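You operate a simulated robot arm through the tools that you are given. There is no shell and no other tool. Be economical: measure what you need, move in short steps, check, and stop when the job is done.

You run a simulated two-armed robot. Do the job below in one go: nothing can be reset, and whatever is moved stays where it is left.

JOB
Pick up the mug with one hand, pass it to the other hand and put it on the top of the check bench. Put the black hinge from the top of the press bench on top of the brown loose carton. Fetch the red marker pen and stand it on the low shelf of the tool bench. Take the black pilot lamp and put it on top of the yellow spool. Stack the small carton labelled "clips" from the top of the kitting bench on top of the small carton that says "caps". Take the blue block from the top of the sorting table and leave it on the spot beside the feeder. The order is free. Set down upright: mug, red marker pen, blue block.
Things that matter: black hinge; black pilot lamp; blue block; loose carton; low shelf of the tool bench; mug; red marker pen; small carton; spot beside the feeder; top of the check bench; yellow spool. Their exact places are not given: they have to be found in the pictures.

It is judged by the outcome, as a careful person would: the job done as asked, and still so three seconds after it is handed in. It fails if anything else is knocked over, pushed out of place, dropped, spilled or broken. A push-on lid holds only when it is set on centred and level and pressed home; a screw cap is set on level and turned clockwise until tight.

ROBOT AND FRAMES
Two 7-joint arms with two-finger parallel grippers on one trunk, on a base that drives. Base frame: it is fixed to the floor where the robot stands at the start and does not move with it; the origin is under the middle of the robot, x ahead of it, y to its left, z up; the surface under the hand at the start is at about z = 800. Units: mm, degrees, N and s.
The left shoulder is at the start at [218, 171, 1027], the right one opposite. Places, roughly: black hinge (6x4x3 cm) [400, -200, 800]; black pilot lamp [500, 750, 750]; blue block (3x6x5 cm) [-1500, -6800, 800]; loose carton (10x20x13 cm) [900, -300, 900]; low shelf of the tool bench [-1600, 1700, 200]; mug (12x8x10 cm) [800, 0, 800]; red marker pen [500, -500, 750]; small carton [-2750, -7000, 750]; spot beside the feeder (16x27 cm) [-2740, -6720, 800]; top of the check bench [500, 1100, 800]; yellow spool (7x6x6 cm) [600, 1000, 800]. Payload 4.4 kg a hand.
The tool frame of a hand sits at the grasp point between the pads (the TCP): z along the fingers, y along the line on which they close. The tips reach 23 mm beyond it. The gripper opens to 94 mm. The fingers are 38 mm wide and 10 mm thick; the gripper's body (54 by 96 mm) begins 39 mm behind the TCP.
Orientation is that of the tool frame in the base frame, as a unit quaternion [x, y, z, w]. With the fingers straight down and closing along the base's y, the tool's x points along the base's -x, its y along +y and its z along -z.

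CONTROLS
- The arms move only by the tool nudge_tool. It takes "left_increments", "right_increments" or both (then of equal length, played together; a hand with none holds still); each is a list of rows, each an object of numbers (a shift or turn left out is 0, a gripper value left out holds the last): "tx", "ty", "tz": the shift along the tool's x, y, z in mm; "wx", "wy", "wz": the turn, a rotation vector about the tool's x, y, z in degrees; "jaw": the opening in per cent of the stroke, from 0 (shut) to 100 (fully open). In form: [{"tx": .., "ty": .., "tz": .., "wx": .., "wy": .., "wz": .., "jaw": ..}, ...]. A call has 1 to 10 rows; each row is the pose to reach, as a shift and turn from the pose commanded when the call began, along the tool's axes at that moment. Each row takes 0.2 s and may step no farther than 50 mm and 8.6 degrees from the row before; otherwise, or with a gripper value out of range, the whole call is refused. Where a pose cannot be reached the arm comes as near as it can. A force on the tool above 40 N (or 10 N above the force at the start of the call, whichever is more), or a blocked arm, ends the call early, and 0.2 s more pass. The fingers move at their own pace (about 72 mm/s each) and stop on an object; they squeeze with about 31 N. The grip force told is the motor's: it shows also when the fingers shut on nothing. Time passes only in rows, and 0.2 s behind the last, so rows that repeat a pose let the fingers close. The reply holds the time, the measured pose of the TCP, the force on the tool along the base axes, the opening and the grip force, in the units named above and with some noise, with the torque about the TCP (base axes, N m) and any sound that the robot's microphone picked up.
- Cameras (640 x 400 px; columns grow to the right, rows downward): "scene" is now at [362.5, -28.2, 1163]; the picture's right is [-0.34, -0.94, 0.00], its down [-0.42, 0.15, -0.89] and it looks along [0.84, -0.30, -0.45] (base axes); focal length 214 px, centre (320, 200). "left" rides on the left gripper at [86, -16, -74] in its tool frame; the picture's right is [0.18, 0.98, 0.00], its down [-0.58, 0.11, -0.81] and it looks along [-0.79, 0.15, 0.59] (tool axes); focal length 243 px, centre (320, 200). "right" rides on the right gripper at [86, 16, -74] in its tool frame; the picture's right is [-0.18, 0.98, 0.00], its down [-0.58, -0.11, -0.81] and it looks along [-0.79, -0.15, 0.59] (tool axes); focal length 243 px, centre (320, 200).
- grab_frame(camera): a new picture of that camera. No time passes.
- slide_trunk(by): slides the trunk up (or, below 0, down) by that many mm; the arms and the scene camera ride with it, the base frame stays. It gives what a move gives, with no picture.
- roll_base(legs): drives the robot by 1 to 6 legs, each [ahead, left, turn to the left] in mm, mm and degrees, along the robot's own axes; the way and the turn of a leg run together, so that a leg with both is an arc; at most 1500 mm and 180 degrees a leg. The arms and the cameras ride along, it lands a little off, and it stops where it bumps. It gives what a move gives.
- head_to(pan, tilt): turns the head with the scene camera to pan (to the left, within 80 degrees either way) and tilt (down, from -29 to 69), counted from straight ahead of the robot. It gives what a move gives.
- pixel_to_xyz(camera, pixels): there is no depth. For up to 12 entries [column, row, z] of the newest picture of that camera ("zoom" is the newest enlarged one), the place [x, y] in the base frame at which the ray of that pixel passes the height z, good to about 3 mm. No time passes.
- zoom(camera, box): a new picture of the part [left, top, right, bottom] of that camera's present view, enlarged. No time passes.
- sign_off(): hands the job in; it is judged then, once.

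Work in short steps. Measure before you move; look again where a grasp or a placing could have gone wrong, and mend it. You have 131 turns and 162 pictures in all, those below and enlarged ones among them. Open the grippers and draw the arms clear of the work before you hand the job in, unless the task says otherwise; then end with one line.

The tools are called after "Emit:" as name(argument=value, ...) on one line, values as JSON. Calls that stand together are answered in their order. nudge_tool: Moves the arms, as the interface text tells. Its arguments: {"type":"object","properties":{"left_increments":{"type":"array"},"right_increments":{"type":"array"}},"required":[]} The other tools are called the same way: slide_trunk (by) slides the trunk up or down; roll_base (legs) drives the base; head_to (pan, tilt) turns the head that bears the scene camera; grab_frame (camera) takes a picture; pixel_to_xyz (camera, pixels) gives the place at which the rays of pixels pass given heights; zoom (camera, box) takes an enlarged picture of a part of a camera's view; sign_off () hands the job in.

At the start:

```text
clock: 0.0
left_position: [500.9, 125.7, 1086.4]
left_ee_rot: [0.0, 1.0, -0.001, 0.0]
left_wrist_force: [-0.4, 0.0, 0.5]
left_torque: [-0.01, 0.0, -0.05]
left_width: 93.8
left_grasp_force: 0.0
right_position: [424.3, -174.0, 1184.3]
right_ee_rot: [0.0, 1.0, 0.0, 0.0]
right_wrist_force: [0.2, -0.6, 0.2]
right_torque: [0.05, -0.02, -0.02]
right_width: 93.9
right_grasp_force: 0.0
trunk travel left (down, up): [-50.0, 338.0]
robot x, y, heading: [-2.3, -3.2, -0.1]
head pan, tilt: [-19.7, 26.6]
```

scene: 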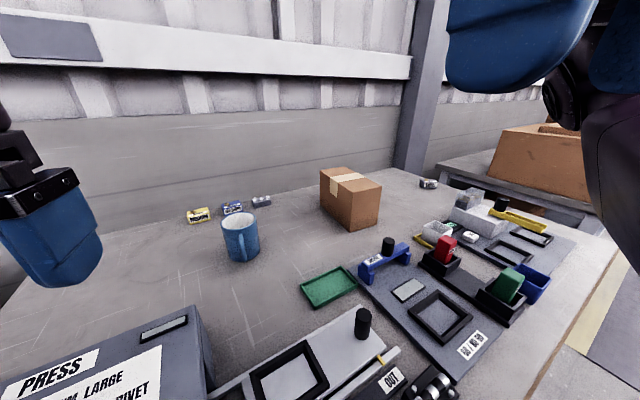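
right: 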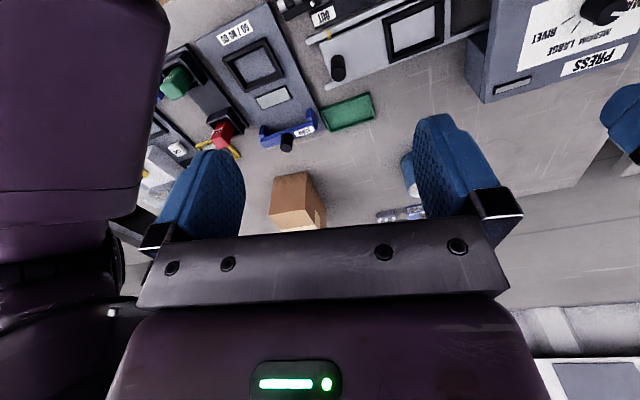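
left: 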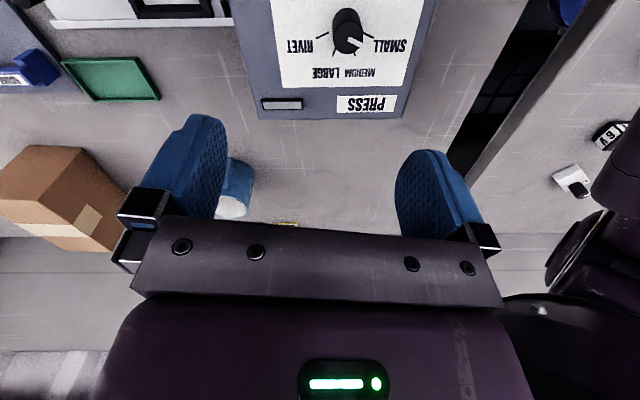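

The first scene shows the press bench with the mug at (240,237) and the carton at (350,200). I look down ahead and to both sides to find the hinge, pen and lamp.

Emit:
head_to(pan=-30, tilt=50)

Emit:
grab_frame(camera="scene")

Emit:
head_to(pan=50, tilt=35)

Emit:
grab_frame(camera="scene")

```text
clock: 0.9
left_position: [501.5, 125.3, 1086.0]
left_ee_rot: [0.0, 1.0, 0.0, 0.0]
left_wrist_force: [0.9, 0.2, -0.8]
left_torque: [-0.03, 0.01, 0.01]
left_width: 94.1
left_grasp_force: 0.1
right_position: [425.2, -174.2, 1185.3]
right_ee_rot: [0.0, 1.0, 0.0, -0.001]
right_wrist_force: [-0.5, 0.1, 0.1]
right_torque: [-0.02, -0.03, 0.01]
right_width: 94.1
right_grasp_force: 0.1
trunk travel left (down, up): [-50.0, 338.0]
robot x, y, heading: [-0.6, -2.1, 0.0]
head pan, tilt: [-30.0, 50.0]
```

```text
158 pictures are left
```

scene: 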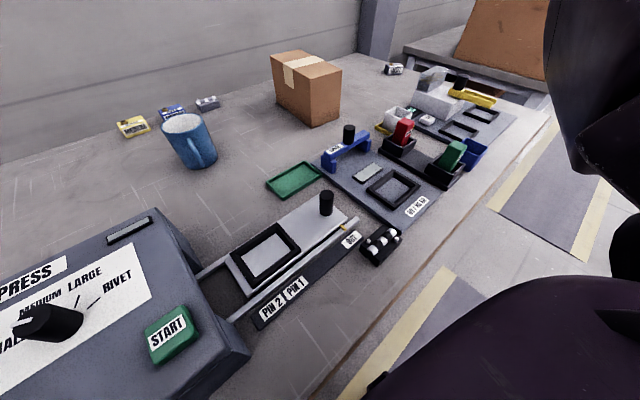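

```text
clock: 2.4
left_position: [500.5, 125.4, 1086.0]
left_ee_rot: [0.0, 1.0, 0.0, 0.0]
left_wrist_force: [-1.0, 0.2, -0.1]
left_torque: [0.0, 0.0, 0.01]
left_width: 93.9
left_grasp_force: 0.0
right_position: [424.8, -174.1, 1185.3]
right_ee_rot: [0.0, 1.0, 0.0, 0.0]
right_wrist_force: [0.2, 0.0, 0.0]
right_torque: [-0.04, 0.01, 0.03]
right_width: 93.8
right_grasp_force: 0.0
trunk travel left (down, up): [-50.0, 338.0]
robot x, y, heading: [3.4, -0.7, 0.1]
head pan, tilt: [50.0, 35.0]
```

```text
157 pictures are left
```

scene: 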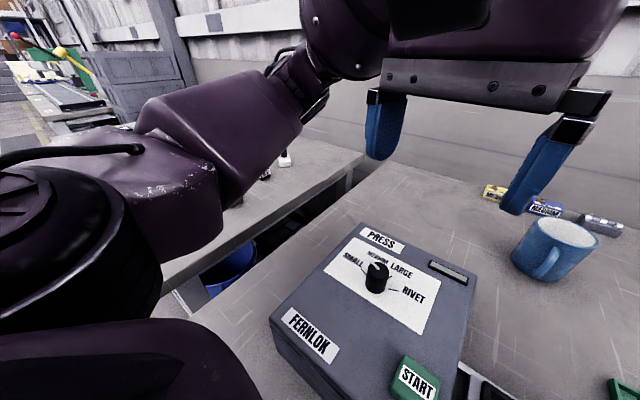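

Next I zoom on the hinge candidate near (380,245) and the red object near (400,135).

Emit:
head_to(pan=-35, tilt=52)

Emit:
zoom(camera="scene", box=[240, 60, 500, 260])

Emit:
zoom(camera="scene", box=[0, 20, 320, 220])

```text
clock: 4.0
left_position: [501.1, 124.6, 1087.0]
left_ee_rot: [0.0, 1.0, 0.0, 0.0]
left_wrist_force: [0.6, -0.4, -0.5]
left_torque: [0.03, 0.02, 0.0]
left_width: 93.9
left_grasp_force: 0.0
right_position: [423.9, -174.9, 1184.7]
right_ee_rot: [0.0, 1.0, 0.0, 0.0]
right_wrist_force: [-0.1, 0.6, -0.4]
right_torque: [-0.03, -0.02, -0.03]
right_width: 94.2
right_grasp_force: 0.0
trunk travel left (down, up): [-50.0, 338.0]
robot x, y, heading: [0.7, -0.7, -0.2]
head pan, tilt: [-35.0, 52.0]
```

```text
2.00 times, centred on (370, 160) of scene
```

zoom: 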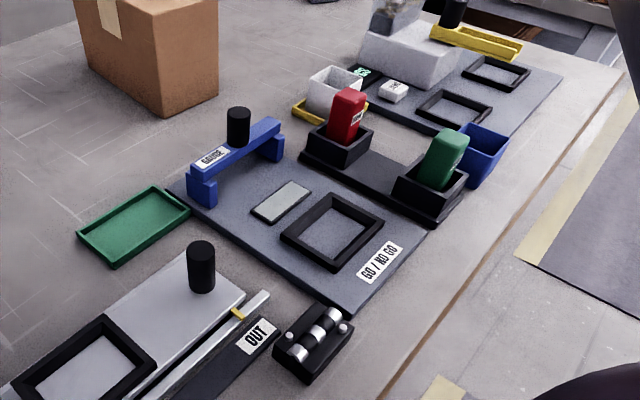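

```text
2.00 times, centred on (160, 120) of scene
```

zoom: 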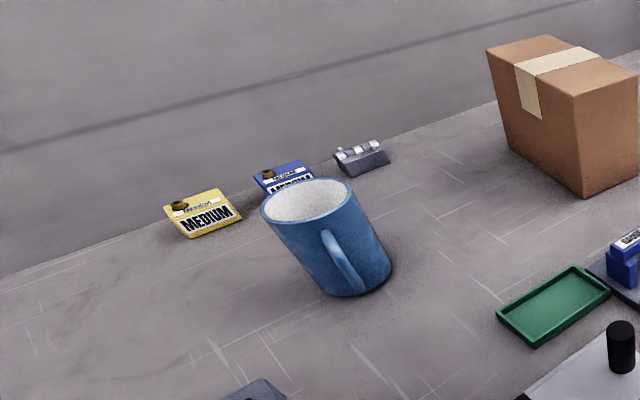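

Hinge found at zoom (313,343). I check the red object's label and locate the items.

Emit:
zoom(camera="scene", box=[340, 80, 500, 180])

Emit:
zoom(camera="scene", box=[340, 190, 440, 260])

Emit:
pixel_to_xyz(camera="zoom", pixels=[[320, 200, 810]])

Emit:
grab_frame(camera="scene")

```text
4.00 times, centred on (420, 130) of scene
```

zoom: 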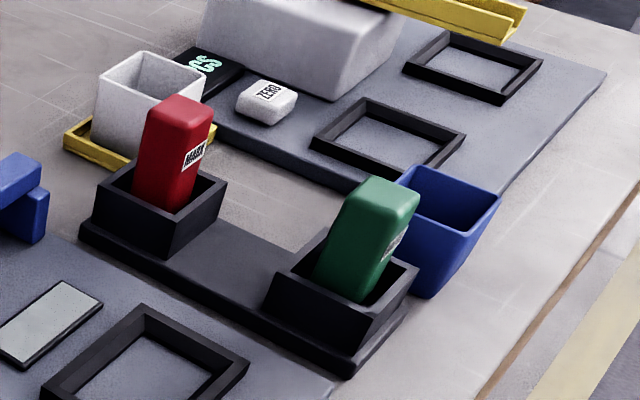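

```text
5.71 times, centred on (390, 225) of scene
```

zoom: 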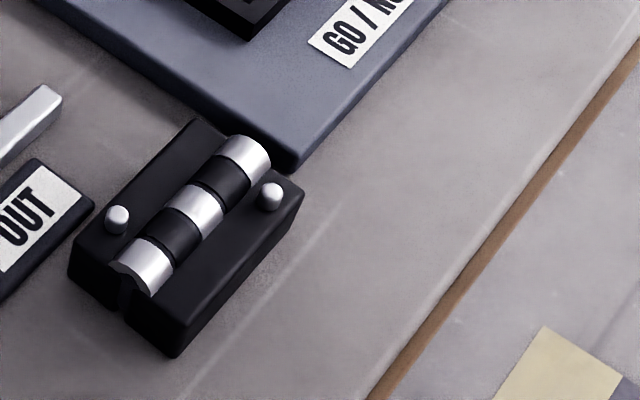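

```text
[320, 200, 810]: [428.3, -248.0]
```

```text
152 pictures are left
```

scene: 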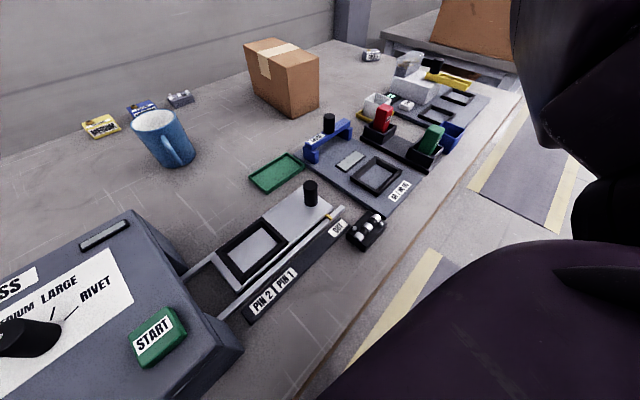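

The red pen (label "MARK") stands in a black holder. I measure hinge, pen, carton and mug positions.

Emit:
pixel_to_xyz(camera="zoom", pixels=[[190, 120, 825], [303, 192, 825], [178, 320, 825], [72, 245, 825], [173, 357, 800], [68, 275, 800], [300, 225, 800]])

Emit:
pixel_to_xyz(camera="scene", pixels=[[245, 43, 930], [281, 39, 930], [320, 60, 930], [284, 69, 930], [289, 118, 800], [319, 104, 800], [249, 86, 800], [159, 117, 900], [178, 166, 800], [385, 108, 870], [378, 128, 830], [193, 150, 800]])

```text
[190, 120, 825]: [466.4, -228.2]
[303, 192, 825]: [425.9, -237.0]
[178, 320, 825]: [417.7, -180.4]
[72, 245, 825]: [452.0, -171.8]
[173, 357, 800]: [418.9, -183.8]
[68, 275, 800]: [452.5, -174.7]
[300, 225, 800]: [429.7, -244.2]
```

```text
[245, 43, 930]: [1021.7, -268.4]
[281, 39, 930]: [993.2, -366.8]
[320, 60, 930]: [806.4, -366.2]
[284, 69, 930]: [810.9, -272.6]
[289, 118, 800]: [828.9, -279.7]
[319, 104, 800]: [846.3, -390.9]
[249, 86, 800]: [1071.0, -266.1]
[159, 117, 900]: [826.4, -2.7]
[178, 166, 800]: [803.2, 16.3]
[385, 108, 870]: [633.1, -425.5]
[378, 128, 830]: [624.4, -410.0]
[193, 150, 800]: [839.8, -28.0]
```

The mug sits near (815,0), with its handle towards me. I move the right hand to (640,-20,1010) to look at the mug closely with its own camera.

Emit:
nudge_tool(right_increments=[{"tx": -31, "ty": 22, "tz": 25}, {"tx": -62, "ty": 44, "tz": 50}, {"tx": -93, "ty": 66, "tz": 75}, {"tx": -124, "ty": 88, "tz": 100}, {"tx": -155, "ty": 110, "tz": 125}, {"tx": -186, "ty": 132, "tz": 150}, {"tx": -216, "ty": 154, "tz": 174}, {"tx": -216, "ty": 154, "tz": 174}])

Emit:
grab_frame(camera="right")

```text
clock: 5.8
left_position: [500.3, 125.0, 1087.6]
left_ee_rot: [0.001, 1.0, 0.001, 0.001]
left_wrist_force: [0.1, 0.1, 0.2]
left_torque: [0.01, 0.01, -0.01]
left_width: 94.0
left_grasp_force: 0.1
right_position: [641.7, -20.3, 1011.2]
right_ee_rot: [0.0, 1.0, 0.0, 0.001]
right_wrist_force: [-0.5, 0.2, 0.1]
right_torque: [-0.02, -0.04, 0.0]
right_width: 93.7
right_grasp_force: 0.0
trunk travel left (down, up): [-50.0, 338.0]
robot x, y, heading: [0.0, 0.2, 0.3]
head pan, tilt: [-35.0, 52.0]
```

```text
151 pictures are left
```

right: 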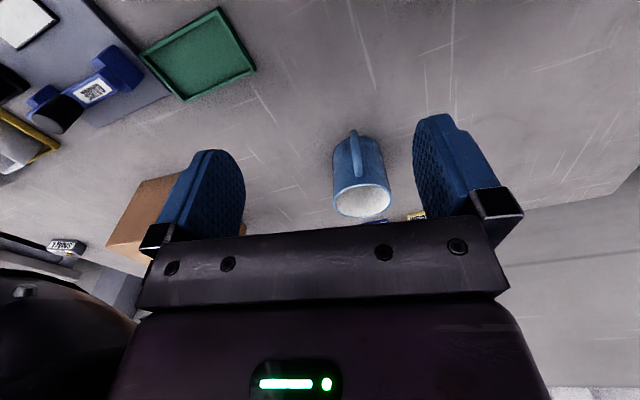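

The mug shows with its rim centre at about (362,203) and the handle pointing at me at (354,150). I measure rim and base.

Emit:
pixel_to_xyz(camera="right", pixels=[[332, 200, 900], [391, 198, 900], [362, 185, 900], [362, 219, 900], [335, 145, 800], [382, 143, 800], [354, 131, 820], [359, 177, 880], [362, 136, 800]])

Emit:
zoom(camera="right", box=[280, 110, 440, 230])

```text
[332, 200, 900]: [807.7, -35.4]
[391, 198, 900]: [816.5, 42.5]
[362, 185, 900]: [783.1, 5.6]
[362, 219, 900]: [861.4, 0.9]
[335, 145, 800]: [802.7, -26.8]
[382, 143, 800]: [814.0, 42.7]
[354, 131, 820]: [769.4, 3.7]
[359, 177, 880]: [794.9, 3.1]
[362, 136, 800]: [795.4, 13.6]
```

```text
3.33 times, centred on (360, 170) of right
```

zoom: 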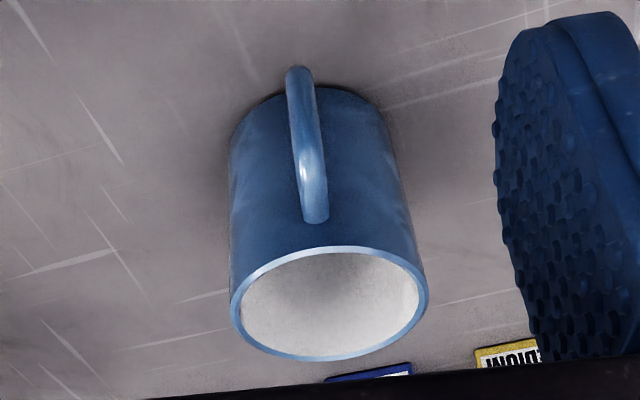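

Rim centre is about (820,3.5) and radius 39. The handle is an 11 mm bar whose outermost point lies near (742,3) at z 854, facing me. Plan: the left hand takes the handle, lifts it, and the right hand grips the far wall; so I draw the right hand aside with a yaw first.

Emit:
nudge_tool(right_increments=[{"tx": 4, "ty": -24, "tz": -7, "wz": -8.5}, {"tx": 8, "ty": -48, "tz": -14, "wz": -17}, {"tx": 12, "ty": -72, "tz": -21, "wz": -25.5}, {"tx": 16, "ty": -96, "tz": -28, "wz": -34}, {"tx": 20, "ty": -120, "tz": -35, "wz": -42.5}, {"tx": 24, "ty": -144, "tz": -42, "wz": -51}, {"tx": 28, "ty": -168, "tz": -49, "wz": -59.5}, {"tx": 32, "ty": -192, "tz": -56, "wz": -68}, {"tx": 36, "ty": -216, "tz": -63, "wz": -76.5}, {"tx": 40, "ty": -240, "tz": -70, "wz": -85}])

Emit:
nudge_tool(left_increments=[{"tx": -35, "ty": -20, "tz": 18}, {"tx": -70, "ty": -40, "tz": 36}, {"tx": -105, "ty": -60, "tz": 54}, {"tx": -140, "ty": -80, "tz": 72}, {"tx": -170, "ty": -100, "tz": 90}, {"tx": -195, "ty": -122, "tz": 108}, {"tx": -195, "ty": -122, "tz": 108}])

Emit:
grab_frame(camera="left")

```text
clock: 8.0
left_position: [500.5, 126.7, 1086.1]
left_ee_rot: [0.0, 1.0, 0.0, 0.0]
left_wrist_force: [0.1, -0.5, -0.4]
left_torque: [0.01, 0.01, -0.02]
left_width: 93.9
left_grasp_force: 0.1
right_position: [535.7, -189.8, 1072.6]
right_ee_rot: [-0.675, 0.738, -0.001, 0.001]
right_wrist_force: [0.2, -0.2, -0.7]
right_torque: [0.01, 0.01, -0.01]
right_width: 93.7
right_grasp_force: 0.1
right hand out of reach, approached as far as the arm can: row 9, 10
trunk travel left (down, up): [-50.0, 338.0]
robot x, y, heading: [-0.4, 2.0, 0.2]
head pan, tilt: [-35.0, 52.0]
```

```text
clock: 9.6
left_position: [696.3, 4.6, 978.1]
left_ee_rot: [0.0, 1.0, -0.001, 0.001]
left_wrist_force: [-0.7, -0.3, 0.5]
left_torque: [-0.03, 0.02, 0.0]
left_width: 94.2
left_grasp_force: 0.1
right_position: [534.4, -189.4, 1074.1]
right_ee_rot: [-0.675, 0.738, -0.001, 0.0]
right_wrist_force: [0.4, 0.3, -0.9]
right_torque: [-0.02, -0.03, 0.01]
right_width: 93.8
right_grasp_force: 0.1
trunk travel left (down, up): [-50.0, 338.0]
robot x, y, heading: [0.5, 4.9, 0.0]
head pan, tilt: [-35.0, 52.0]
```

```text
149 pictures are left
```

left: 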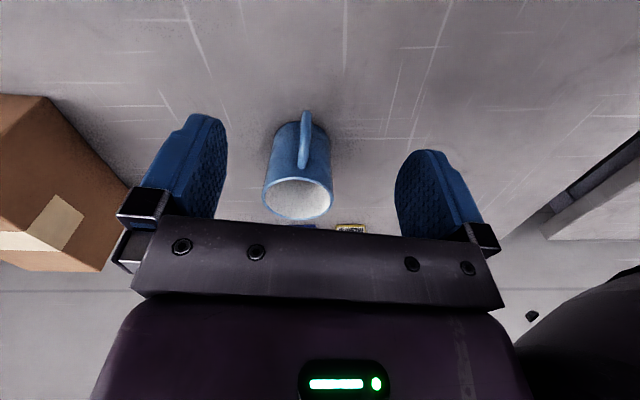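

The left view shows the mug between the fingers. I check handle (306,112) and rim here.

Emit:
pixel_to_xyz(camera="left", pixels=[[306, 112, 854], [263, 197, 900], [333, 193, 900], [298, 180, 900], [299, 219, 900], [306, 140, 860]])

Emit:
zoom(camera="left", box=[240, 90, 360, 230])

```text
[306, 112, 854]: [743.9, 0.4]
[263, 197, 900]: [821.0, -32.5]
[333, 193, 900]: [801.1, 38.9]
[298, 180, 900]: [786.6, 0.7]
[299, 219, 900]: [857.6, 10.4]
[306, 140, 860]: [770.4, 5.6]
```

```text
2.86 times, centred on (300, 160) of left
```

zoom: 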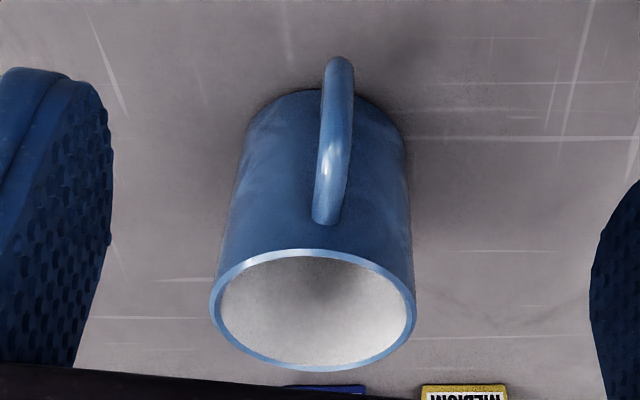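

I descend onto the handle at (750,1.5,864) and close.

Emit:
nudge_tool(left_increments=[{"tx": -27, "ty": -1, "tz": 20, "jaw": 60}, {"tx": -54, "ty": -2.5, "tz": 55, "jaw": 50}, {"tx": -54, "ty": -2.5, "tz": 90, "jaw": 50}, {"tx": -54, "ty": -2.5, "tz": 114, "jaw": 50}, {"tx": -54, "ty": -2.5, "tz": 114, "jaw": 50}])

Emit:
grab_frame(camera="left")

```text
clock: 10.8
left_position: [752.9, 1.2, 872.4]
left_ee_rot: [-0.001, 1.0, 0.0, 0.006]
left_wrist_force: [0.4, -0.3, 0.0]
left_torque: [-0.01, 0.0, -0.03]
left_width: 46.8
left_grasp_force: 0.1
right_position: [535.6, -189.8, 1075.5]
right_ee_rot: [-0.674, 0.739, -0.002, 0.001]
right_wrist_force: [-0.4, 0.7, 0.5]
right_torque: [0.04, 0.0, -0.02]
right_width: 93.8
right_grasp_force: 0.1
trunk travel left (down, up): [-50.0, 338.0]
robot x, y, heading: [1.7, 0.7, -0.1]
head pan, tilt: [-35.0, 52.0]
```

```text
147 pictures are left
```

left: 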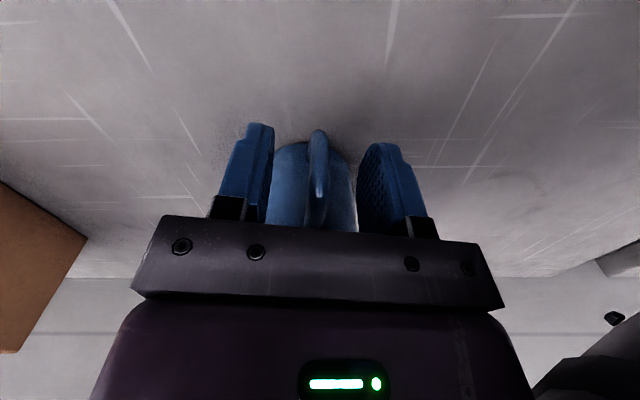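

The handle is between the fingers but z reads 872; I lower a touch and see.

Emit:
nudge_tool(left_increments=[{"tx": 3, "tz": 4}, {"tx": 3, "tz": 6}, {"tx": 3, "tz": 6}])

```text
clock: 11.6
left_position: [755.3, 5.1, 879.9]
left_ee_rot: [-0.004, 1.0, -0.002, 0.017]
left_wrist_force: [-0.3, 0.4, -0.1]
left_torque: [-0.02, -0.02, 0.01]
left_width: 47.1
left_grasp_force: 0.0
right_position: [535.0, -188.5, 1076.6]
right_ee_rot: [-0.674, 0.739, -0.002, 0.002]
right_wrist_force: [-0.7, 0.1, -0.7]
right_torque: [0.02, -0.03, 0.0]
right_width: 94.3
right_grasp_force: 0.1
trunk travel left (down, up): [-50.0, 338.0]
robot x, y, heading: [1.1, 1.5, -0.2]
head pan, tilt: [-35.0, 52.0]
```

The left hand was pushed up though commanded down, and the right hand drifts too: the arms may be touching. I look before acting.

Emit:
head_to(pan=0, tilt=40)

Emit:
grab_frame(camera="scene")

```text
clock: 12.6
left_position: [754.1, 4.4, 879.4]
left_ee_rot: [-0.002, 1.0, -0.002, 0.018]
left_wrist_force: [0.5, -0.1, 0.9]
left_torque: [0.0, 0.01, -0.02]
left_width: 46.8
left_grasp_force: 0.0
right_position: [534.5, -189.1, 1076.5]
right_ee_rot: [-0.674, 0.738, -0.002, 0.002]
right_wrist_force: [0.5, -0.3, -0.2]
right_torque: [0.0, -0.02, 0.0]
right_width: 94.1
right_grasp_force: 0.0
trunk travel left (down, up): [-50.0, 338.0]
robot x, y, heading: [-0.7, 1.8, -0.0]
head pan, tilt: [0.0, 40.0]
```

```text
146 pictures are left
```

scene: 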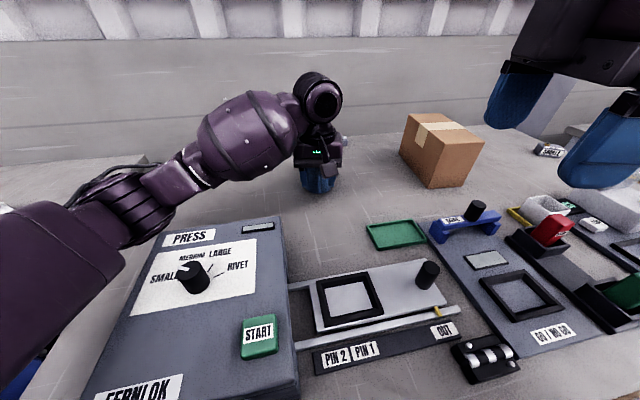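

The left forearm is low over the press box, likely resting on it. I raise the hand, lift the trunk 160 mm for a steeper arm, and look again.

Emit:
nudge_tool(left_increments=[{"tz": -30}, {"tz": -60}, {"tz": -60}])

Emit:
slide_trunk(by=180)

Emit:
grab_frame(camera="scene")

```text
clock: 13.4
left_position: [745.1, 0.5, 914.1]
left_ee_rot: [0.001, 1.0, 0.0, -0.003]
left_wrist_force: [1.0, 0.6, 0.5]
left_torque: [-0.01, -0.02, 0.0]
left_width: 46.8
left_grasp_force: 0.0
right_position: [535.2, -189.7, 1070.2]
right_ee_rot: [-0.674, 0.739, 0.001, -0.001]
right_wrist_force: [0.0, -0.3, -0.5]
right_torque: [0.03, -0.02, -0.04]
right_width: 94.0
right_grasp_force: 0.2
trunk travel left (down, up): [-50.0, 338.0]
robot x, y, heading: [2.7, -0.3, 0.0]
head pan, tilt: [0.0, 40.0]
```

```text
clock: 15.4
left_position: [749.0, 0.9, 1095.1]
left_ee_rot: [0.0, 1.0, 0.0, -0.003]
left_wrist_force: [-0.7, -0.1, -0.1]
left_torque: [-0.03, 0.02, -0.01]
left_width: 46.6
left_grasp_force: 0.1
right_position: [327.2, -188.4, 1431.4]
right_ee_rot: [-0.646, 0.707, -0.194, 0.213]
right_wrist_force: [1.1, 0.4, -0.3]
right_torque: [0.01, 0.03, 0.01]
right_width: 93.9
right_grasp_force: 0.0
trunk travel left (down, up): [-230.0, 158.0]
robot x, y, heading: [0.6, 2.1, 0.2]
head pan, tilt: [0.0, 40.0]
```

```text
145 pictures are left
```

scene: 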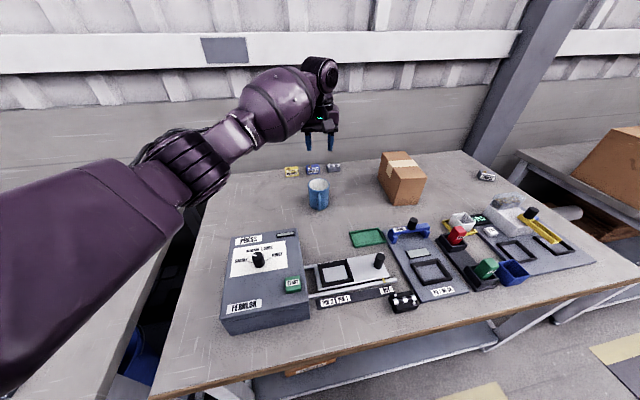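

The left arm is now clearly above the press. The right hand flipped to a tilted high pose; I bring it back upright at about (560,-250,1180).

Emit:
nudge_tool(right_increments=[{"tx": 7, "ty": -8, "tz": 42, "wx": -4.2}, {"tx": 14, "ty": -16, "tz": 84, "wx": -8.4}, {"tx": 21, "ty": -23, "tz": 126, "wx": -12.6}, {"tx": 28, "ty": -31, "tz": 168, "wx": -16.8}, {"tx": 35, "ty": -39, "tz": 210, "wx": -21}, {"tx": 42, "ty": -47, "tz": 252, "wx": -25.2}, {"tx": 50, "ty": -54, "tz": 294, "wx": -29.4}, {"tx": 57, "ty": -62, "tz": 337, "wx": -33.5}, {"tx": 57, "ty": -62, "tz": 337, "wx": -33.5}])

Emit:
nudge_tool(left_increments=[{"tz": 45}, {"tz": 90}, {"tz": 135}, {"tz": 180}, {"tz": 210}, {"tz": 231}, {"tz": 231}])

Emit:
grab_frame(camera="left")

```text
clock: 17.4
left_position: [746.3, 1.1, 1098.7]
left_ee_rot: [-0.001, 1.0, 0.0, 0.0]
left_wrist_force: [1.2, 0.0, -0.2]
left_torque: [0.01, -0.02, -0.02]
left_width: 47.3
left_grasp_force: 0.1
right_position: [421.8, -155.0, 1204.2]
right_ee_rot: [-0.679, 0.733, 0.018, 0.019]
right_wrist_force: [0.1, -0.4, -0.7]
right_torque: [-0.02, -0.02, -0.03]
right_width: 94.0
right_grasp_force: 0.0
right hand out of reach, approached as far as the arm can: row 1, 2, 3, 4, 5, 6, 7, 8, 9
trunk travel left (down, up): [-230.0, 158.0]
robot x, y, heading: [-0.9, 0.2, 0.0]
head pan, tilt: [0.0, 40.0]
```

```text
clock: 19.0
left_position: [745.3, 1.6, 868.0]
left_ee_rot: [0.0, 1.0, -0.001, -0.001]
left_wrist_force: [1.1, 0.3, -0.8]
left_torque: [0.02, 0.0, -0.06]
left_width: 46.8
left_grasp_force: 0.0
right_position: [421.8, -154.2, 1205.2]
right_ee_rot: [-0.679, 0.734, 0.017, 0.018]
right_wrist_force: [-0.4, -0.3, 0.2]
right_torque: [-0.03, -0.01, -0.02]
right_width: 94.0
right_grasp_force: 0.1
trunk travel left (down, up): [-230.0, 158.0]
robot x, y, heading: [-1.5, -0.8, 0.2]
head pan, tilt: [0.0, 40.0]
```

```text
144 pictures are left
```

left: 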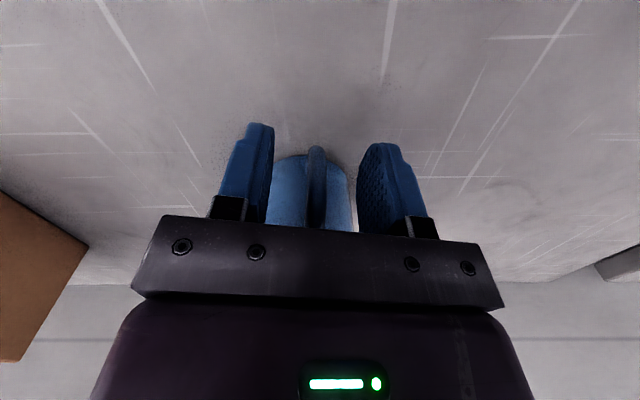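

Left is at (745,1.6,868) with the handle (316,185) centred between the fingers. I adjust by a few mm and close.

Emit:
nudge_tool(left_increments=[{"tx": -4, "tz": 5}, {"tx": -4, "tz": 5, "jaw": 0}, {"tx": -4, "tz": 5, "jaw": 0}, {"tx": -4, "tz": 5, "jaw": 0}, {"tx": -4, "tz": 5, "jaw": 0}])

Emit:
grab_frame(camera="left")

```text
clock: 20.2
left_position: [751.5, 0.2, 861.7]
left_ee_rot: [0.0, 1.0, 0.001, 0.001]
left_wrist_force: [0.4, 0.2, 1.4]
left_torque: [-0.06, -0.14, 0.16]
left_width: 11.0
left_grasp_force: 31.0
right_position: [421.5, -155.4, 1204.2]
right_ee_rot: [-0.679, 0.734, 0.017, 0.017]
right_wrist_force: [0.6, 0.1, 0.4]
right_torque: [0.0, 0.02, 0.01]
right_width: 94.1
right_grasp_force: 0.2
trunk travel left (down, up): [-230.0, 158.0]
robot x, y, heading: [-1.4, 0.9, -0.1]
head pan, tilt: [0.0, 40.0]
```

```text
143 pictures are left
```

left: 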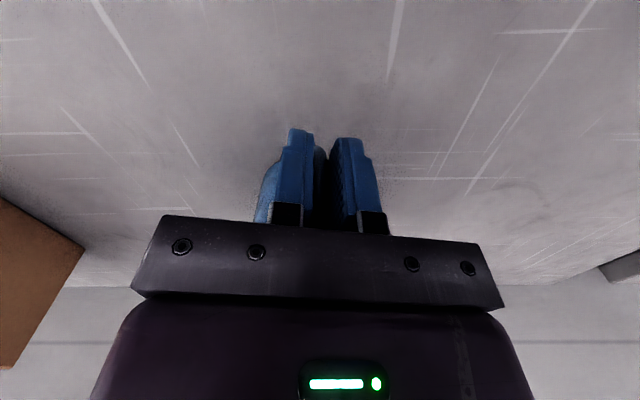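

The handle is gripped (11 mm, 31 N). I lift 140 mm and look from the scene and left cameras.

Emit:
nudge_tool(left_increments=[{"tz": -20}, {"tz": -50}, {"tz": -85}, {"tz": -120}, {"tz": -140}, {"tz": -140}])

Emit:
zoom(camera="scene", box=[220, 60, 420, 220])

Emit:
grab_frame(camera="right")

```text
clock: 21.6
left_position: [749.5, -0.2, 1001.6]
left_ee_rot: [-0.001, 1.0, 0.0, -0.001]
left_wrist_force: [-0.1, 0.9, -3.7]
left_torque: [-0.01, 0.23, 0.01]
left_width: 10.9
left_grasp_force: 31.1
right_position: [422.6, -154.4, 1204.5]
right_ee_rot: [-0.679, 0.734, 0.017, 0.018]
right_wrist_force: [0.6, 0.9, 0.8]
right_torque: [0.0, -0.03, -0.01]
right_width: 94.0
right_grasp_force: 0.0
trunk travel left (down, up): [-230.0, 158.0]
robot x, y, heading: [-2.0, 0.1, -0.2]
head pan, tilt: [0.0, 40.0]
```

```text
2.50 times, centred on (320, 140) of scene
```

zoom: 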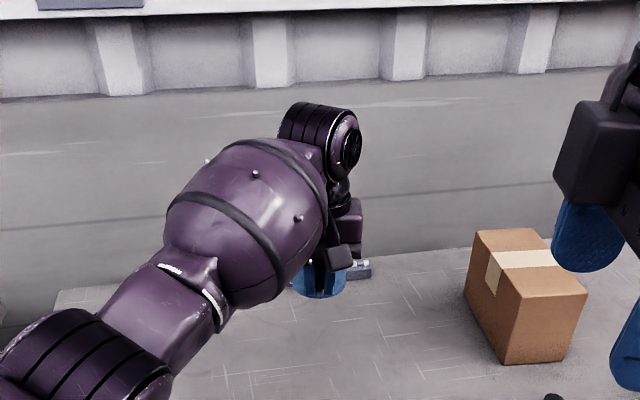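

```text
141 pictures are left
```

right: 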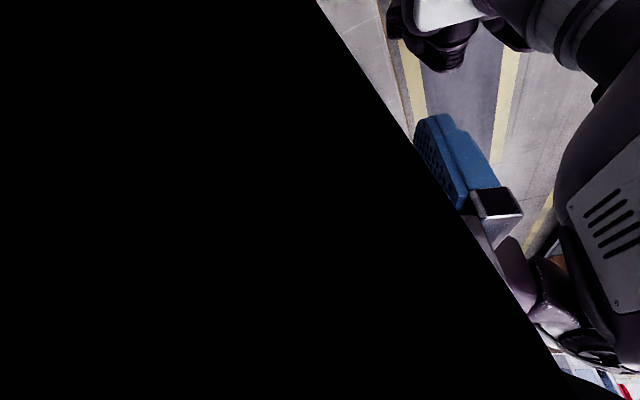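

The mug is held (3.7 N). I yaw the left hand by -40° about vertical so that the wall opposite the handle faces the right arm, and fetch the right hand to an easier pose (yaw reduced).

Emit:
nudge_tool(left_increments=[{"tx": 10, "ty": 3, "tz": -3, "wz": 5}, {"tx": 20, "ty": 6, "tz": -6, "wz": 10}, {"tx": 30, "ty": 9, "tz": -9, "wz": 16}, {"tx": 40, "ty": 12, "tz": -12, "wz": 22}, {"tx": 50, "ty": 15, "tz": -15, "wz": 28}, {"tx": 60, "ty": 18, "tz": -18, "wz": 34}, {"tx": 70, "ty": 20, "tz": -20, "wz": 40}, {"tx": 70, "ty": 20, "tz": -20, "wz": 40}])

Emit:
nudge_tool(right_increments=[{"wz": 8.5, "tx": 15, "tz": 0}, {"wz": 17, "tx": 30}, {"wz": 25.5, "tx": 50}, {"wz": 34, "tx": 70}, {"wz": 42.5, "tx": 90}, {"wz": 51, "tx": 110}, {"wz": 55, "tx": 130}, {"wz": 55, "tx": 130}])

Emit:
grab_frame(camera="right")

Emit:
grab_frame(camera="scene")

```text
clock: 23.4
left_position: [680.4, 20.4, 1022.8]
left_ee_rot: [0.343, 0.939, 0.0, 0.0]
left_wrist_force: [0.2, -0.4, -3.4]
left_torque: [0.16, 0.13, 0.01]
left_width: 10.7
left_grasp_force: 30.9
right_position: [421.9, -155.0, 1204.4]
right_ee_rot: [-0.679, 0.734, 0.018, 0.019]
right_wrist_force: [0.1, -0.1, 0.1]
right_torque: [-0.01, 0.02, 0.0]
right_width: 94.1
right_grasp_force: 0.1
trunk travel left (down, up): [-230.0, 158.0]
robot x, y, heading: [0.4, 0.2, 0.1]
head pan, tilt: [0.0, 40.0]
```

```text
clock: 25.2
left_position: [680.3, 20.0, 1022.2]
left_ee_rot: [0.342, 0.94, 0.0, 0.0]
left_wrist_force: [0.3, -0.1, -3.3]
left_torque: [0.14, 0.17, -0.01]
left_width: 10.7
left_grasp_force: 30.8
right_position: [415.6, -282.5, 1193.7]
right_ee_rot: [-0.264, 0.964, 0.023, 0.008]
right_wrist_force: [-0.3, -0.1, 1.1]
right_torque: [0.02, 0.02, 0.01]
right_width: 93.8
right_grasp_force: 0.0
trunk travel left (down, up): [-230.0, 158.0]
robot x, y, heading: [-3.0, -3.2, 0.1]
head pan, tilt: [0.0, 40.0]
```

```text
140 pictures are left
```

right: 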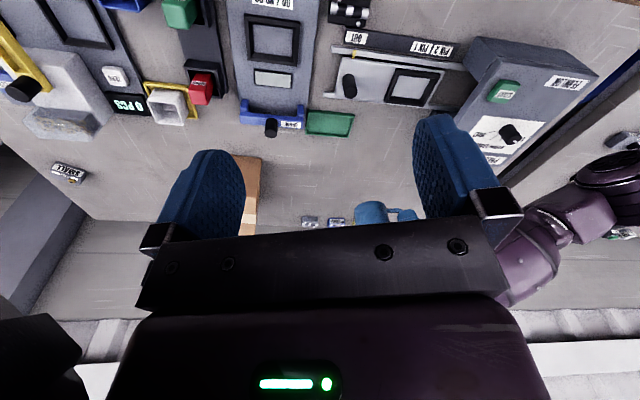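

```text
139 pictures are left
```

scene: 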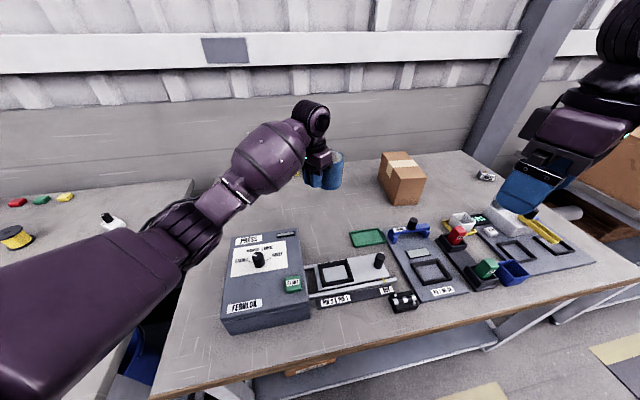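

The right hand is at yaw ≈30°, with a small tilt to remove. I bring it to (690,-160,1150) to look at the held mug.

Emit:
nudge_tool(right_increments=[{"tx": -43, "ty": -5, "tz": 6, "wx": 1.2, "wy": 0.7}, {"tx": -86, "ty": -10, "tz": 12, "wx": 2.4, "wy": 1.4}, {"tx": -129, "ty": -15, "tz": 18, "wx": 2.4, "wy": 1.4}, {"tx": -172, "ty": -20, "tz": 25, "wx": 2.4, "wy": 1.4}, {"tx": -215, "ty": -25, "tz": 31, "wx": 2.4, "wy": 1.4}, {"tx": -258, "ty": -30, "tz": 38, "wx": 2.4, "wy": 1.4}, {"tx": -298, "ty": -35, "tz": 44, "wx": 2.4, "wy": 1.4}, {"tx": -298, "ty": -35, "tz": 44, "wx": 2.4, "wy": 1.4}])

Emit:
grab_frame(camera="right")

Emit:
zoom(camera="scene", box=[240, 80, 440, 220])

```text
clock: 27.0
left_position: [680.1, 20.0, 1022.2]
left_ee_rot: [0.342, 0.94, -0.001, 0.0]
left_wrist_force: [-0.4, 0.6, -3.3]
left_torque: [0.11, 0.14, 0.01]
left_width: 10.8
left_grasp_force: 31.2
right_position: [690.7, -158.5, 1155.1]
right_ee_rot: [-0.264, 0.964, 0.001, 0.003]
right_wrist_force: [-0.2, -0.3, 0.2]
right_torque: [0.01, -0.03, -0.03]
right_width: 94.3
right_grasp_force: 0.1
trunk travel left (down, up): [-230.0, 158.0]
robot x, y, heading: [2.3, -0.4, 0.2]
head pan, tilt: [0.0, 40.0]
```

```text
138 pictures are left
```

right: 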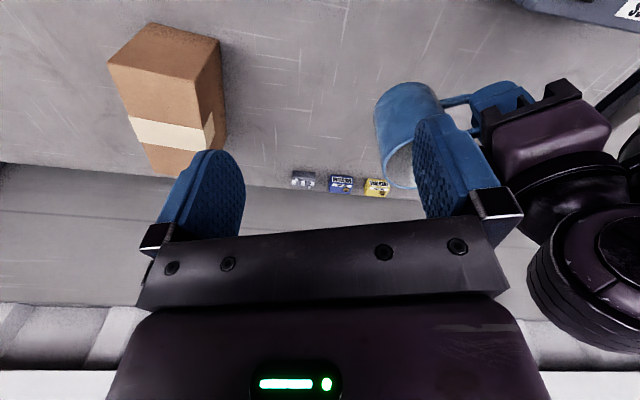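

```text
2.86 times, centred on (340, 150) of scene
```

zoom: 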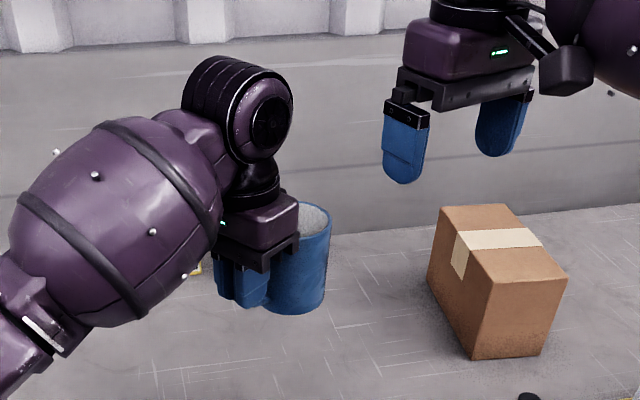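

I check the rim of the held mug in both views against the expected centre (734,-25) at rim z≈1060.

Emit:
pixel_to_xyz(camera="zoom", pixels=[[331, 228, 1060], [312, 204, 1060], [318, 249, 1060], [324, 300, 960], [264, 303, 960], [300, 314, 960]])

Emit:
pixel_to_xyz(camera="right", pixels=[[382, 165, 1060], [384, 182, 1060], [398, 188, 1060], [376, 103, 960], [400, 83, 960], [433, 86, 960], [410, 140, 1060]])

```text
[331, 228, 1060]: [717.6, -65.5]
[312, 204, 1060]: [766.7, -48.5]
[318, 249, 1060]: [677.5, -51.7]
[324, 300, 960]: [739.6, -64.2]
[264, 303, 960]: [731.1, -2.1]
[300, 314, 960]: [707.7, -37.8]
```

```text
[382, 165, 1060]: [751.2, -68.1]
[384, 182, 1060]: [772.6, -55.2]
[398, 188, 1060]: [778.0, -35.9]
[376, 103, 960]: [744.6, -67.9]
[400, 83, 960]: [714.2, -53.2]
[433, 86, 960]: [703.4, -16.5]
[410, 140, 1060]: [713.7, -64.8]
```

The mug is upright with its centre near (739,-29). I place the right hand over the wall point (758,-62), jaws partly open, first above the rim.

Emit:
nudge_tool(right_increments=[{"tx": -36, "ty": 16, "jaw": 60}, {"tx": -72, "ty": 33, "jaw": 60}, {"tx": -107, "ty": 49.4, "jaw": 60}, {"tx": -107, "ty": 49.4, "tz": 40}, {"tx": -107, "ty": 49.4, "tz": 50}, {"tx": -107, "ty": 49.4, "tz": 50}])

Emit:
grab_frame(camera="right")

Emit:
zoom(camera="scene", box=[240, 80, 440, 220])

```text
clock: 28.4
left_position: [680.9, 19.9, 1023.3]
left_ee_rot: [0.342, 0.94, 0.0, 0.0]
left_wrist_force: [-0.2, 0.0, -3.7]
left_torque: [0.16, 0.15, 0.0]
left_width: 10.9
left_grasp_force: 30.8
right_position: [755.8, -63.6, 1107.4]
right_ee_rot: [-0.265, 0.964, 0.0, 0.001]
right_wrist_force: [0.1, -0.1, 0.5]
right_torque: [0.0, 0.01, 0.0]
right_width: 56.4
right_grasp_force: 0.1
trunk travel left (down, up): [-230.0, 158.0]
robot x, y, heading: [-2.2, -0.9, -0.2]
head pan, tilt: [0.0, 40.0]
```

```text
136 pictures are left
```

right: 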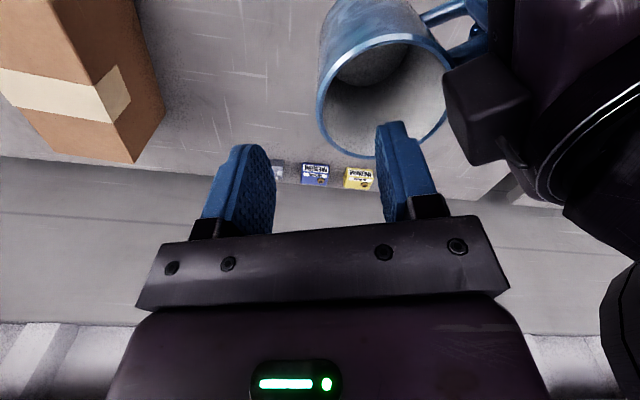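

```text
2.86 times, centred on (340, 150) of scene
```

zoom: 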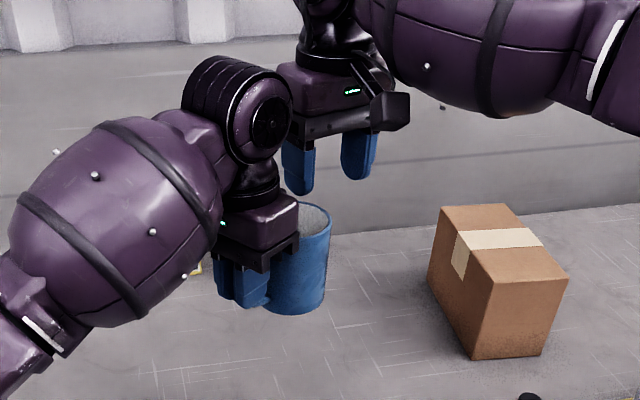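

I measure the rim in this view.

Emit:
pixel_to_xyz(camera="right", pixels=[[319, 108, 1060], [450, 88, 1060], [388, 36, 1060], [372, 158, 1060], [330, 135, 1060], [430, 140, 1060]])

```text
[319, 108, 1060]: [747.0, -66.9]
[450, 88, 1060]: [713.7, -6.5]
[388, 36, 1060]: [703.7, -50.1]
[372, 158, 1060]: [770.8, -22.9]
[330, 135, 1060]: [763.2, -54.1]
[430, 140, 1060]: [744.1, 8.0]
```

Rim centre ≈(735,-31), so the wall point is ≈(754,-64): the hand is aligned. I descend to z 1048 and close gently on the wall.

Emit:
nudge_tool(right_increments=[{"tz": 20}, {"tz": 40}, {"tz": 59}, {"tz": 59}])

Emit:
grab_frame(camera="right")

```text
clock: 29.4
left_position: [680.8, 20.3, 1023.6]
left_ee_rot: [0.342, 0.94, 0.0, -0.001]
left_wrist_force: [-0.5, 1.6, -3.4]
left_torque: [0.14, 0.16, 0.03]
left_width: 10.8
left_grasp_force: 30.6
right_position: [756.6, -61.9, 1048.1]
right_ee_rot: [-0.265, 0.964, 0.001, 0.002]
right_wrist_force: [-0.1, -0.4, 0.3]
right_torque: [0.02, 0.03, -0.02]
right_width: 56.4
right_grasp_force: 0.0
trunk travel left (down, up): [-230.0, 158.0]
robot x, y, heading: [-2.2, -2.1, -0.0]
head pan, tilt: [0.0, 40.0]
```

```text
134 pictures are left
```

right: 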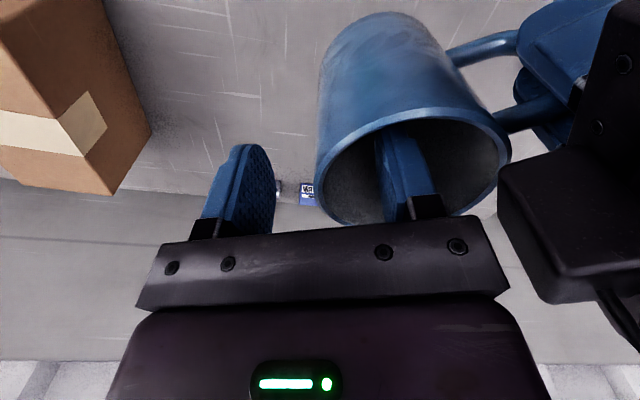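

The inner finger is in the mug and the outer one outside. I close the right jaws.

Emit:
nudge_tool(right_increments=[{"jaw": 30}, {"jaw": 0}, {"jaw": 0}, {"jaw": 0}])

Emit:
grab_frame(camera="right")

```text
clock: 30.4
left_position: [679.6, 18.8, 1022.2]
left_ee_rot: [0.343, 0.939, 0.0, 0.001]
left_wrist_force: [9.4, -12.3, -5.6]
left_torque: [-0.1, -0.01, -0.1]
left_width: 10.7
left_grasp_force: 31.0
right_position: [757.4, -60.3, 1047.5]
right_ee_rot: [-0.266, 0.964, 0.001, 0.002]
right_wrist_force: [-8.3, 13.3, 2.6]
right_torque: [0.82, 0.59, -0.18]
right_width: 9.6
right_grasp_force: 31.2
trunk travel left (down, up): [-230.0, 158.0]
robot x, y, heading: [-2.1, -0.5, 0.0]
head pan, tilt: [0.0, 40.0]
```

```text
133 pictures are left
```

right: 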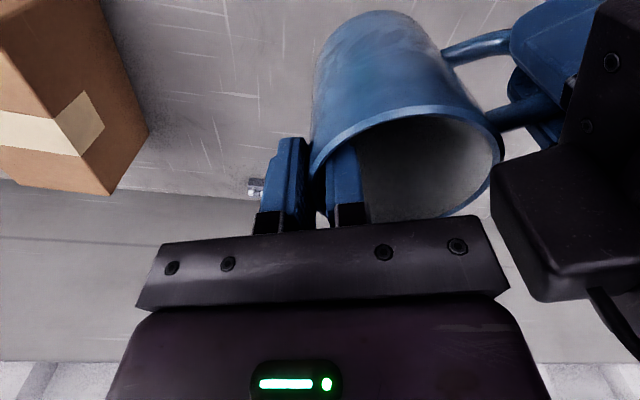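

Both hands hold the mug, with ~15 N of internal force. I ease the right hand 2 mm inward, then open the left and raise it off the handle.

Emit:
nudge_tool(right_increments=[{"ty": 1}, {"ty": 2}, {"ty": 2}])

Emit:
nudge_tool(left_increments=[{"jaw": 15}, {"jaw": 40}, {"jaw": 40}, {"tz": -15}, {"tz": -45}, {"tz": -80}, {"tz": -115}, {"tz": -130}])

Emit:
grab_frame(camera="right")

Emit:
grab_frame(camera="scene")

```text
clock: 31.2
left_position: [679.8, 20.8, 1022.2]
left_ee_rot: [0.342, 0.94, 0.0, 0.0]
left_wrist_force: [9.8, -11.5, -6.4]
left_torque: [-0.16, -0.06, -0.09]
left_width: 10.7
left_grasp_force: 30.3
right_position: [755.9, -59.7, 1047.6]
right_ee_rot: [-0.266, 0.964, 0.001, 0.001]
right_wrist_force: [-9.9, 11.0, 4.3]
right_torque: [0.89, 0.76, 0.0]
right_width: 9.6
right_grasp_force: 31.2
trunk travel left (down, up): [-230.0, 158.0]
robot x, y, heading: [-0.9, 1.9, -0.1]
head pan, tilt: [0.0, 40.0]
```

```text
clock: 33.0
left_position: [680.4, 19.8, 1153.7]
left_ee_rot: [0.342, 0.94, 0.0, 0.0]
left_wrist_force: [-0.5, -0.1, -0.1]
left_torque: [-0.02, 0.0, 0.01]
left_width: 37.5
left_grasp_force: 0.1
right_position: [756.7, -60.4, 1047.9]
right_ee_rot: [-0.265, 0.964, 0.001, 0.003]
right_wrist_force: [0.3, 0.1, -0.6]
right_torque: [-0.09, -0.07, -0.01]
right_width: 9.5
right_grasp_force: 31.3
trunk travel left (down, up): [-230.0, 158.0]
robot x, y, heading: [-1.1, 1.5, 0.1]
head pan, tilt: [0.0, 40.0]
```

```text
132 pictures are left
```

right: 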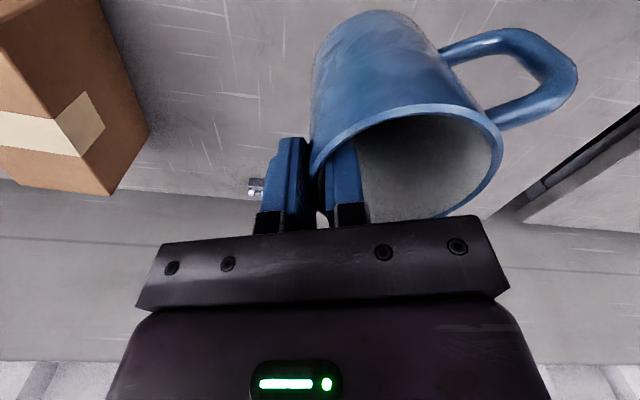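

```text
131 pictures are left
```

scene: 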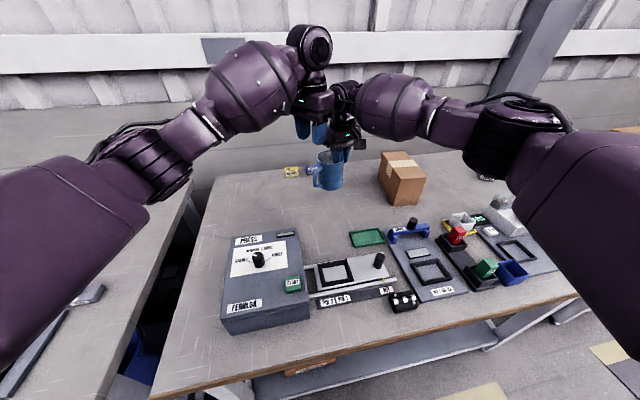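

The mug hangs from the right hand, upright. Now I look left at the check bench.

Emit:
nudge_tool(left_increments=[{"tx": 20, "ty": 20, "tz": -10}, {"tx": 50, "ty": 50, "tz": -20}, {"tx": 80, "ty": 80, "tz": -30}, {"tx": 110, "ty": 110, "tz": -40}])

Emit:
head_to(pan=75, tilt=35)

Emit:
grab_frame(camera="scene")

```text
clock: 34.0
left_position: [668.0, 177.6, 1194.0]
left_ee_rot: [0.342, 0.94, 0.0, -0.001]
left_wrist_force: [-0.4, 0.0, 0.0]
left_torque: [-0.03, -0.02, -0.01]
left_width: 37.7
left_grasp_force: 0.1
right_position: [755.7, -58.4, 1049.2]
right_ee_rot: [-0.265, 0.964, -0.001, 0.001]
right_wrist_force: [0.9, 0.5, -0.2]
right_torque: [-0.12, -0.07, -0.03]
right_width: 9.5
right_grasp_force: 30.9
trunk travel left (down, up): [-230.0, 158.0]
robot x, y, heading: [2.0, 0.0, -0.2]
head pan, tilt: [0.0, 40.0]
```

```text
clock: 35.5
left_position: [668.7, 176.3, 1193.3]
left_ee_rot: [0.342, 0.94, 0.0, 0.0]
left_wrist_force: [0.0, 0.6, -1.1]
left_torque: [0.03, -0.01, -0.03]
left_width: 37.9
left_grasp_force: 0.1
right_position: [756.8, -59.9, 1048.1]
right_ee_rot: [-0.265, 0.964, 0.0, 0.002]
right_wrist_force: [-0.2, -0.2, 1.0]
right_torque: [-0.11, -0.08, 0.0]
right_width: 9.5
right_grasp_force: 31.0
trunk travel left (down, up): [-230.0, 158.0]
robot x, y, heading: [1.8, 0.6, -0.0]
head pan, tilt: [75.0, 35.0]
```

```text
130 pictures are left
```

scene: 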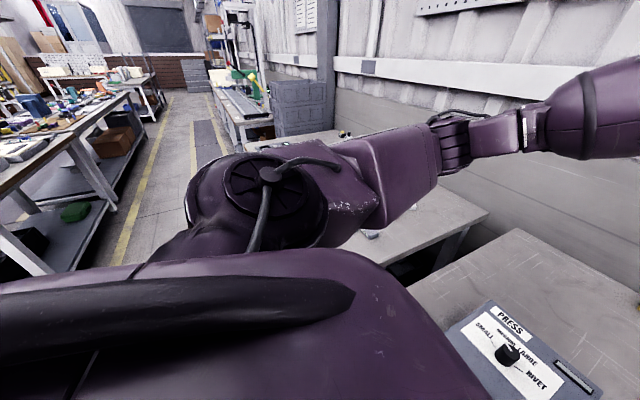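

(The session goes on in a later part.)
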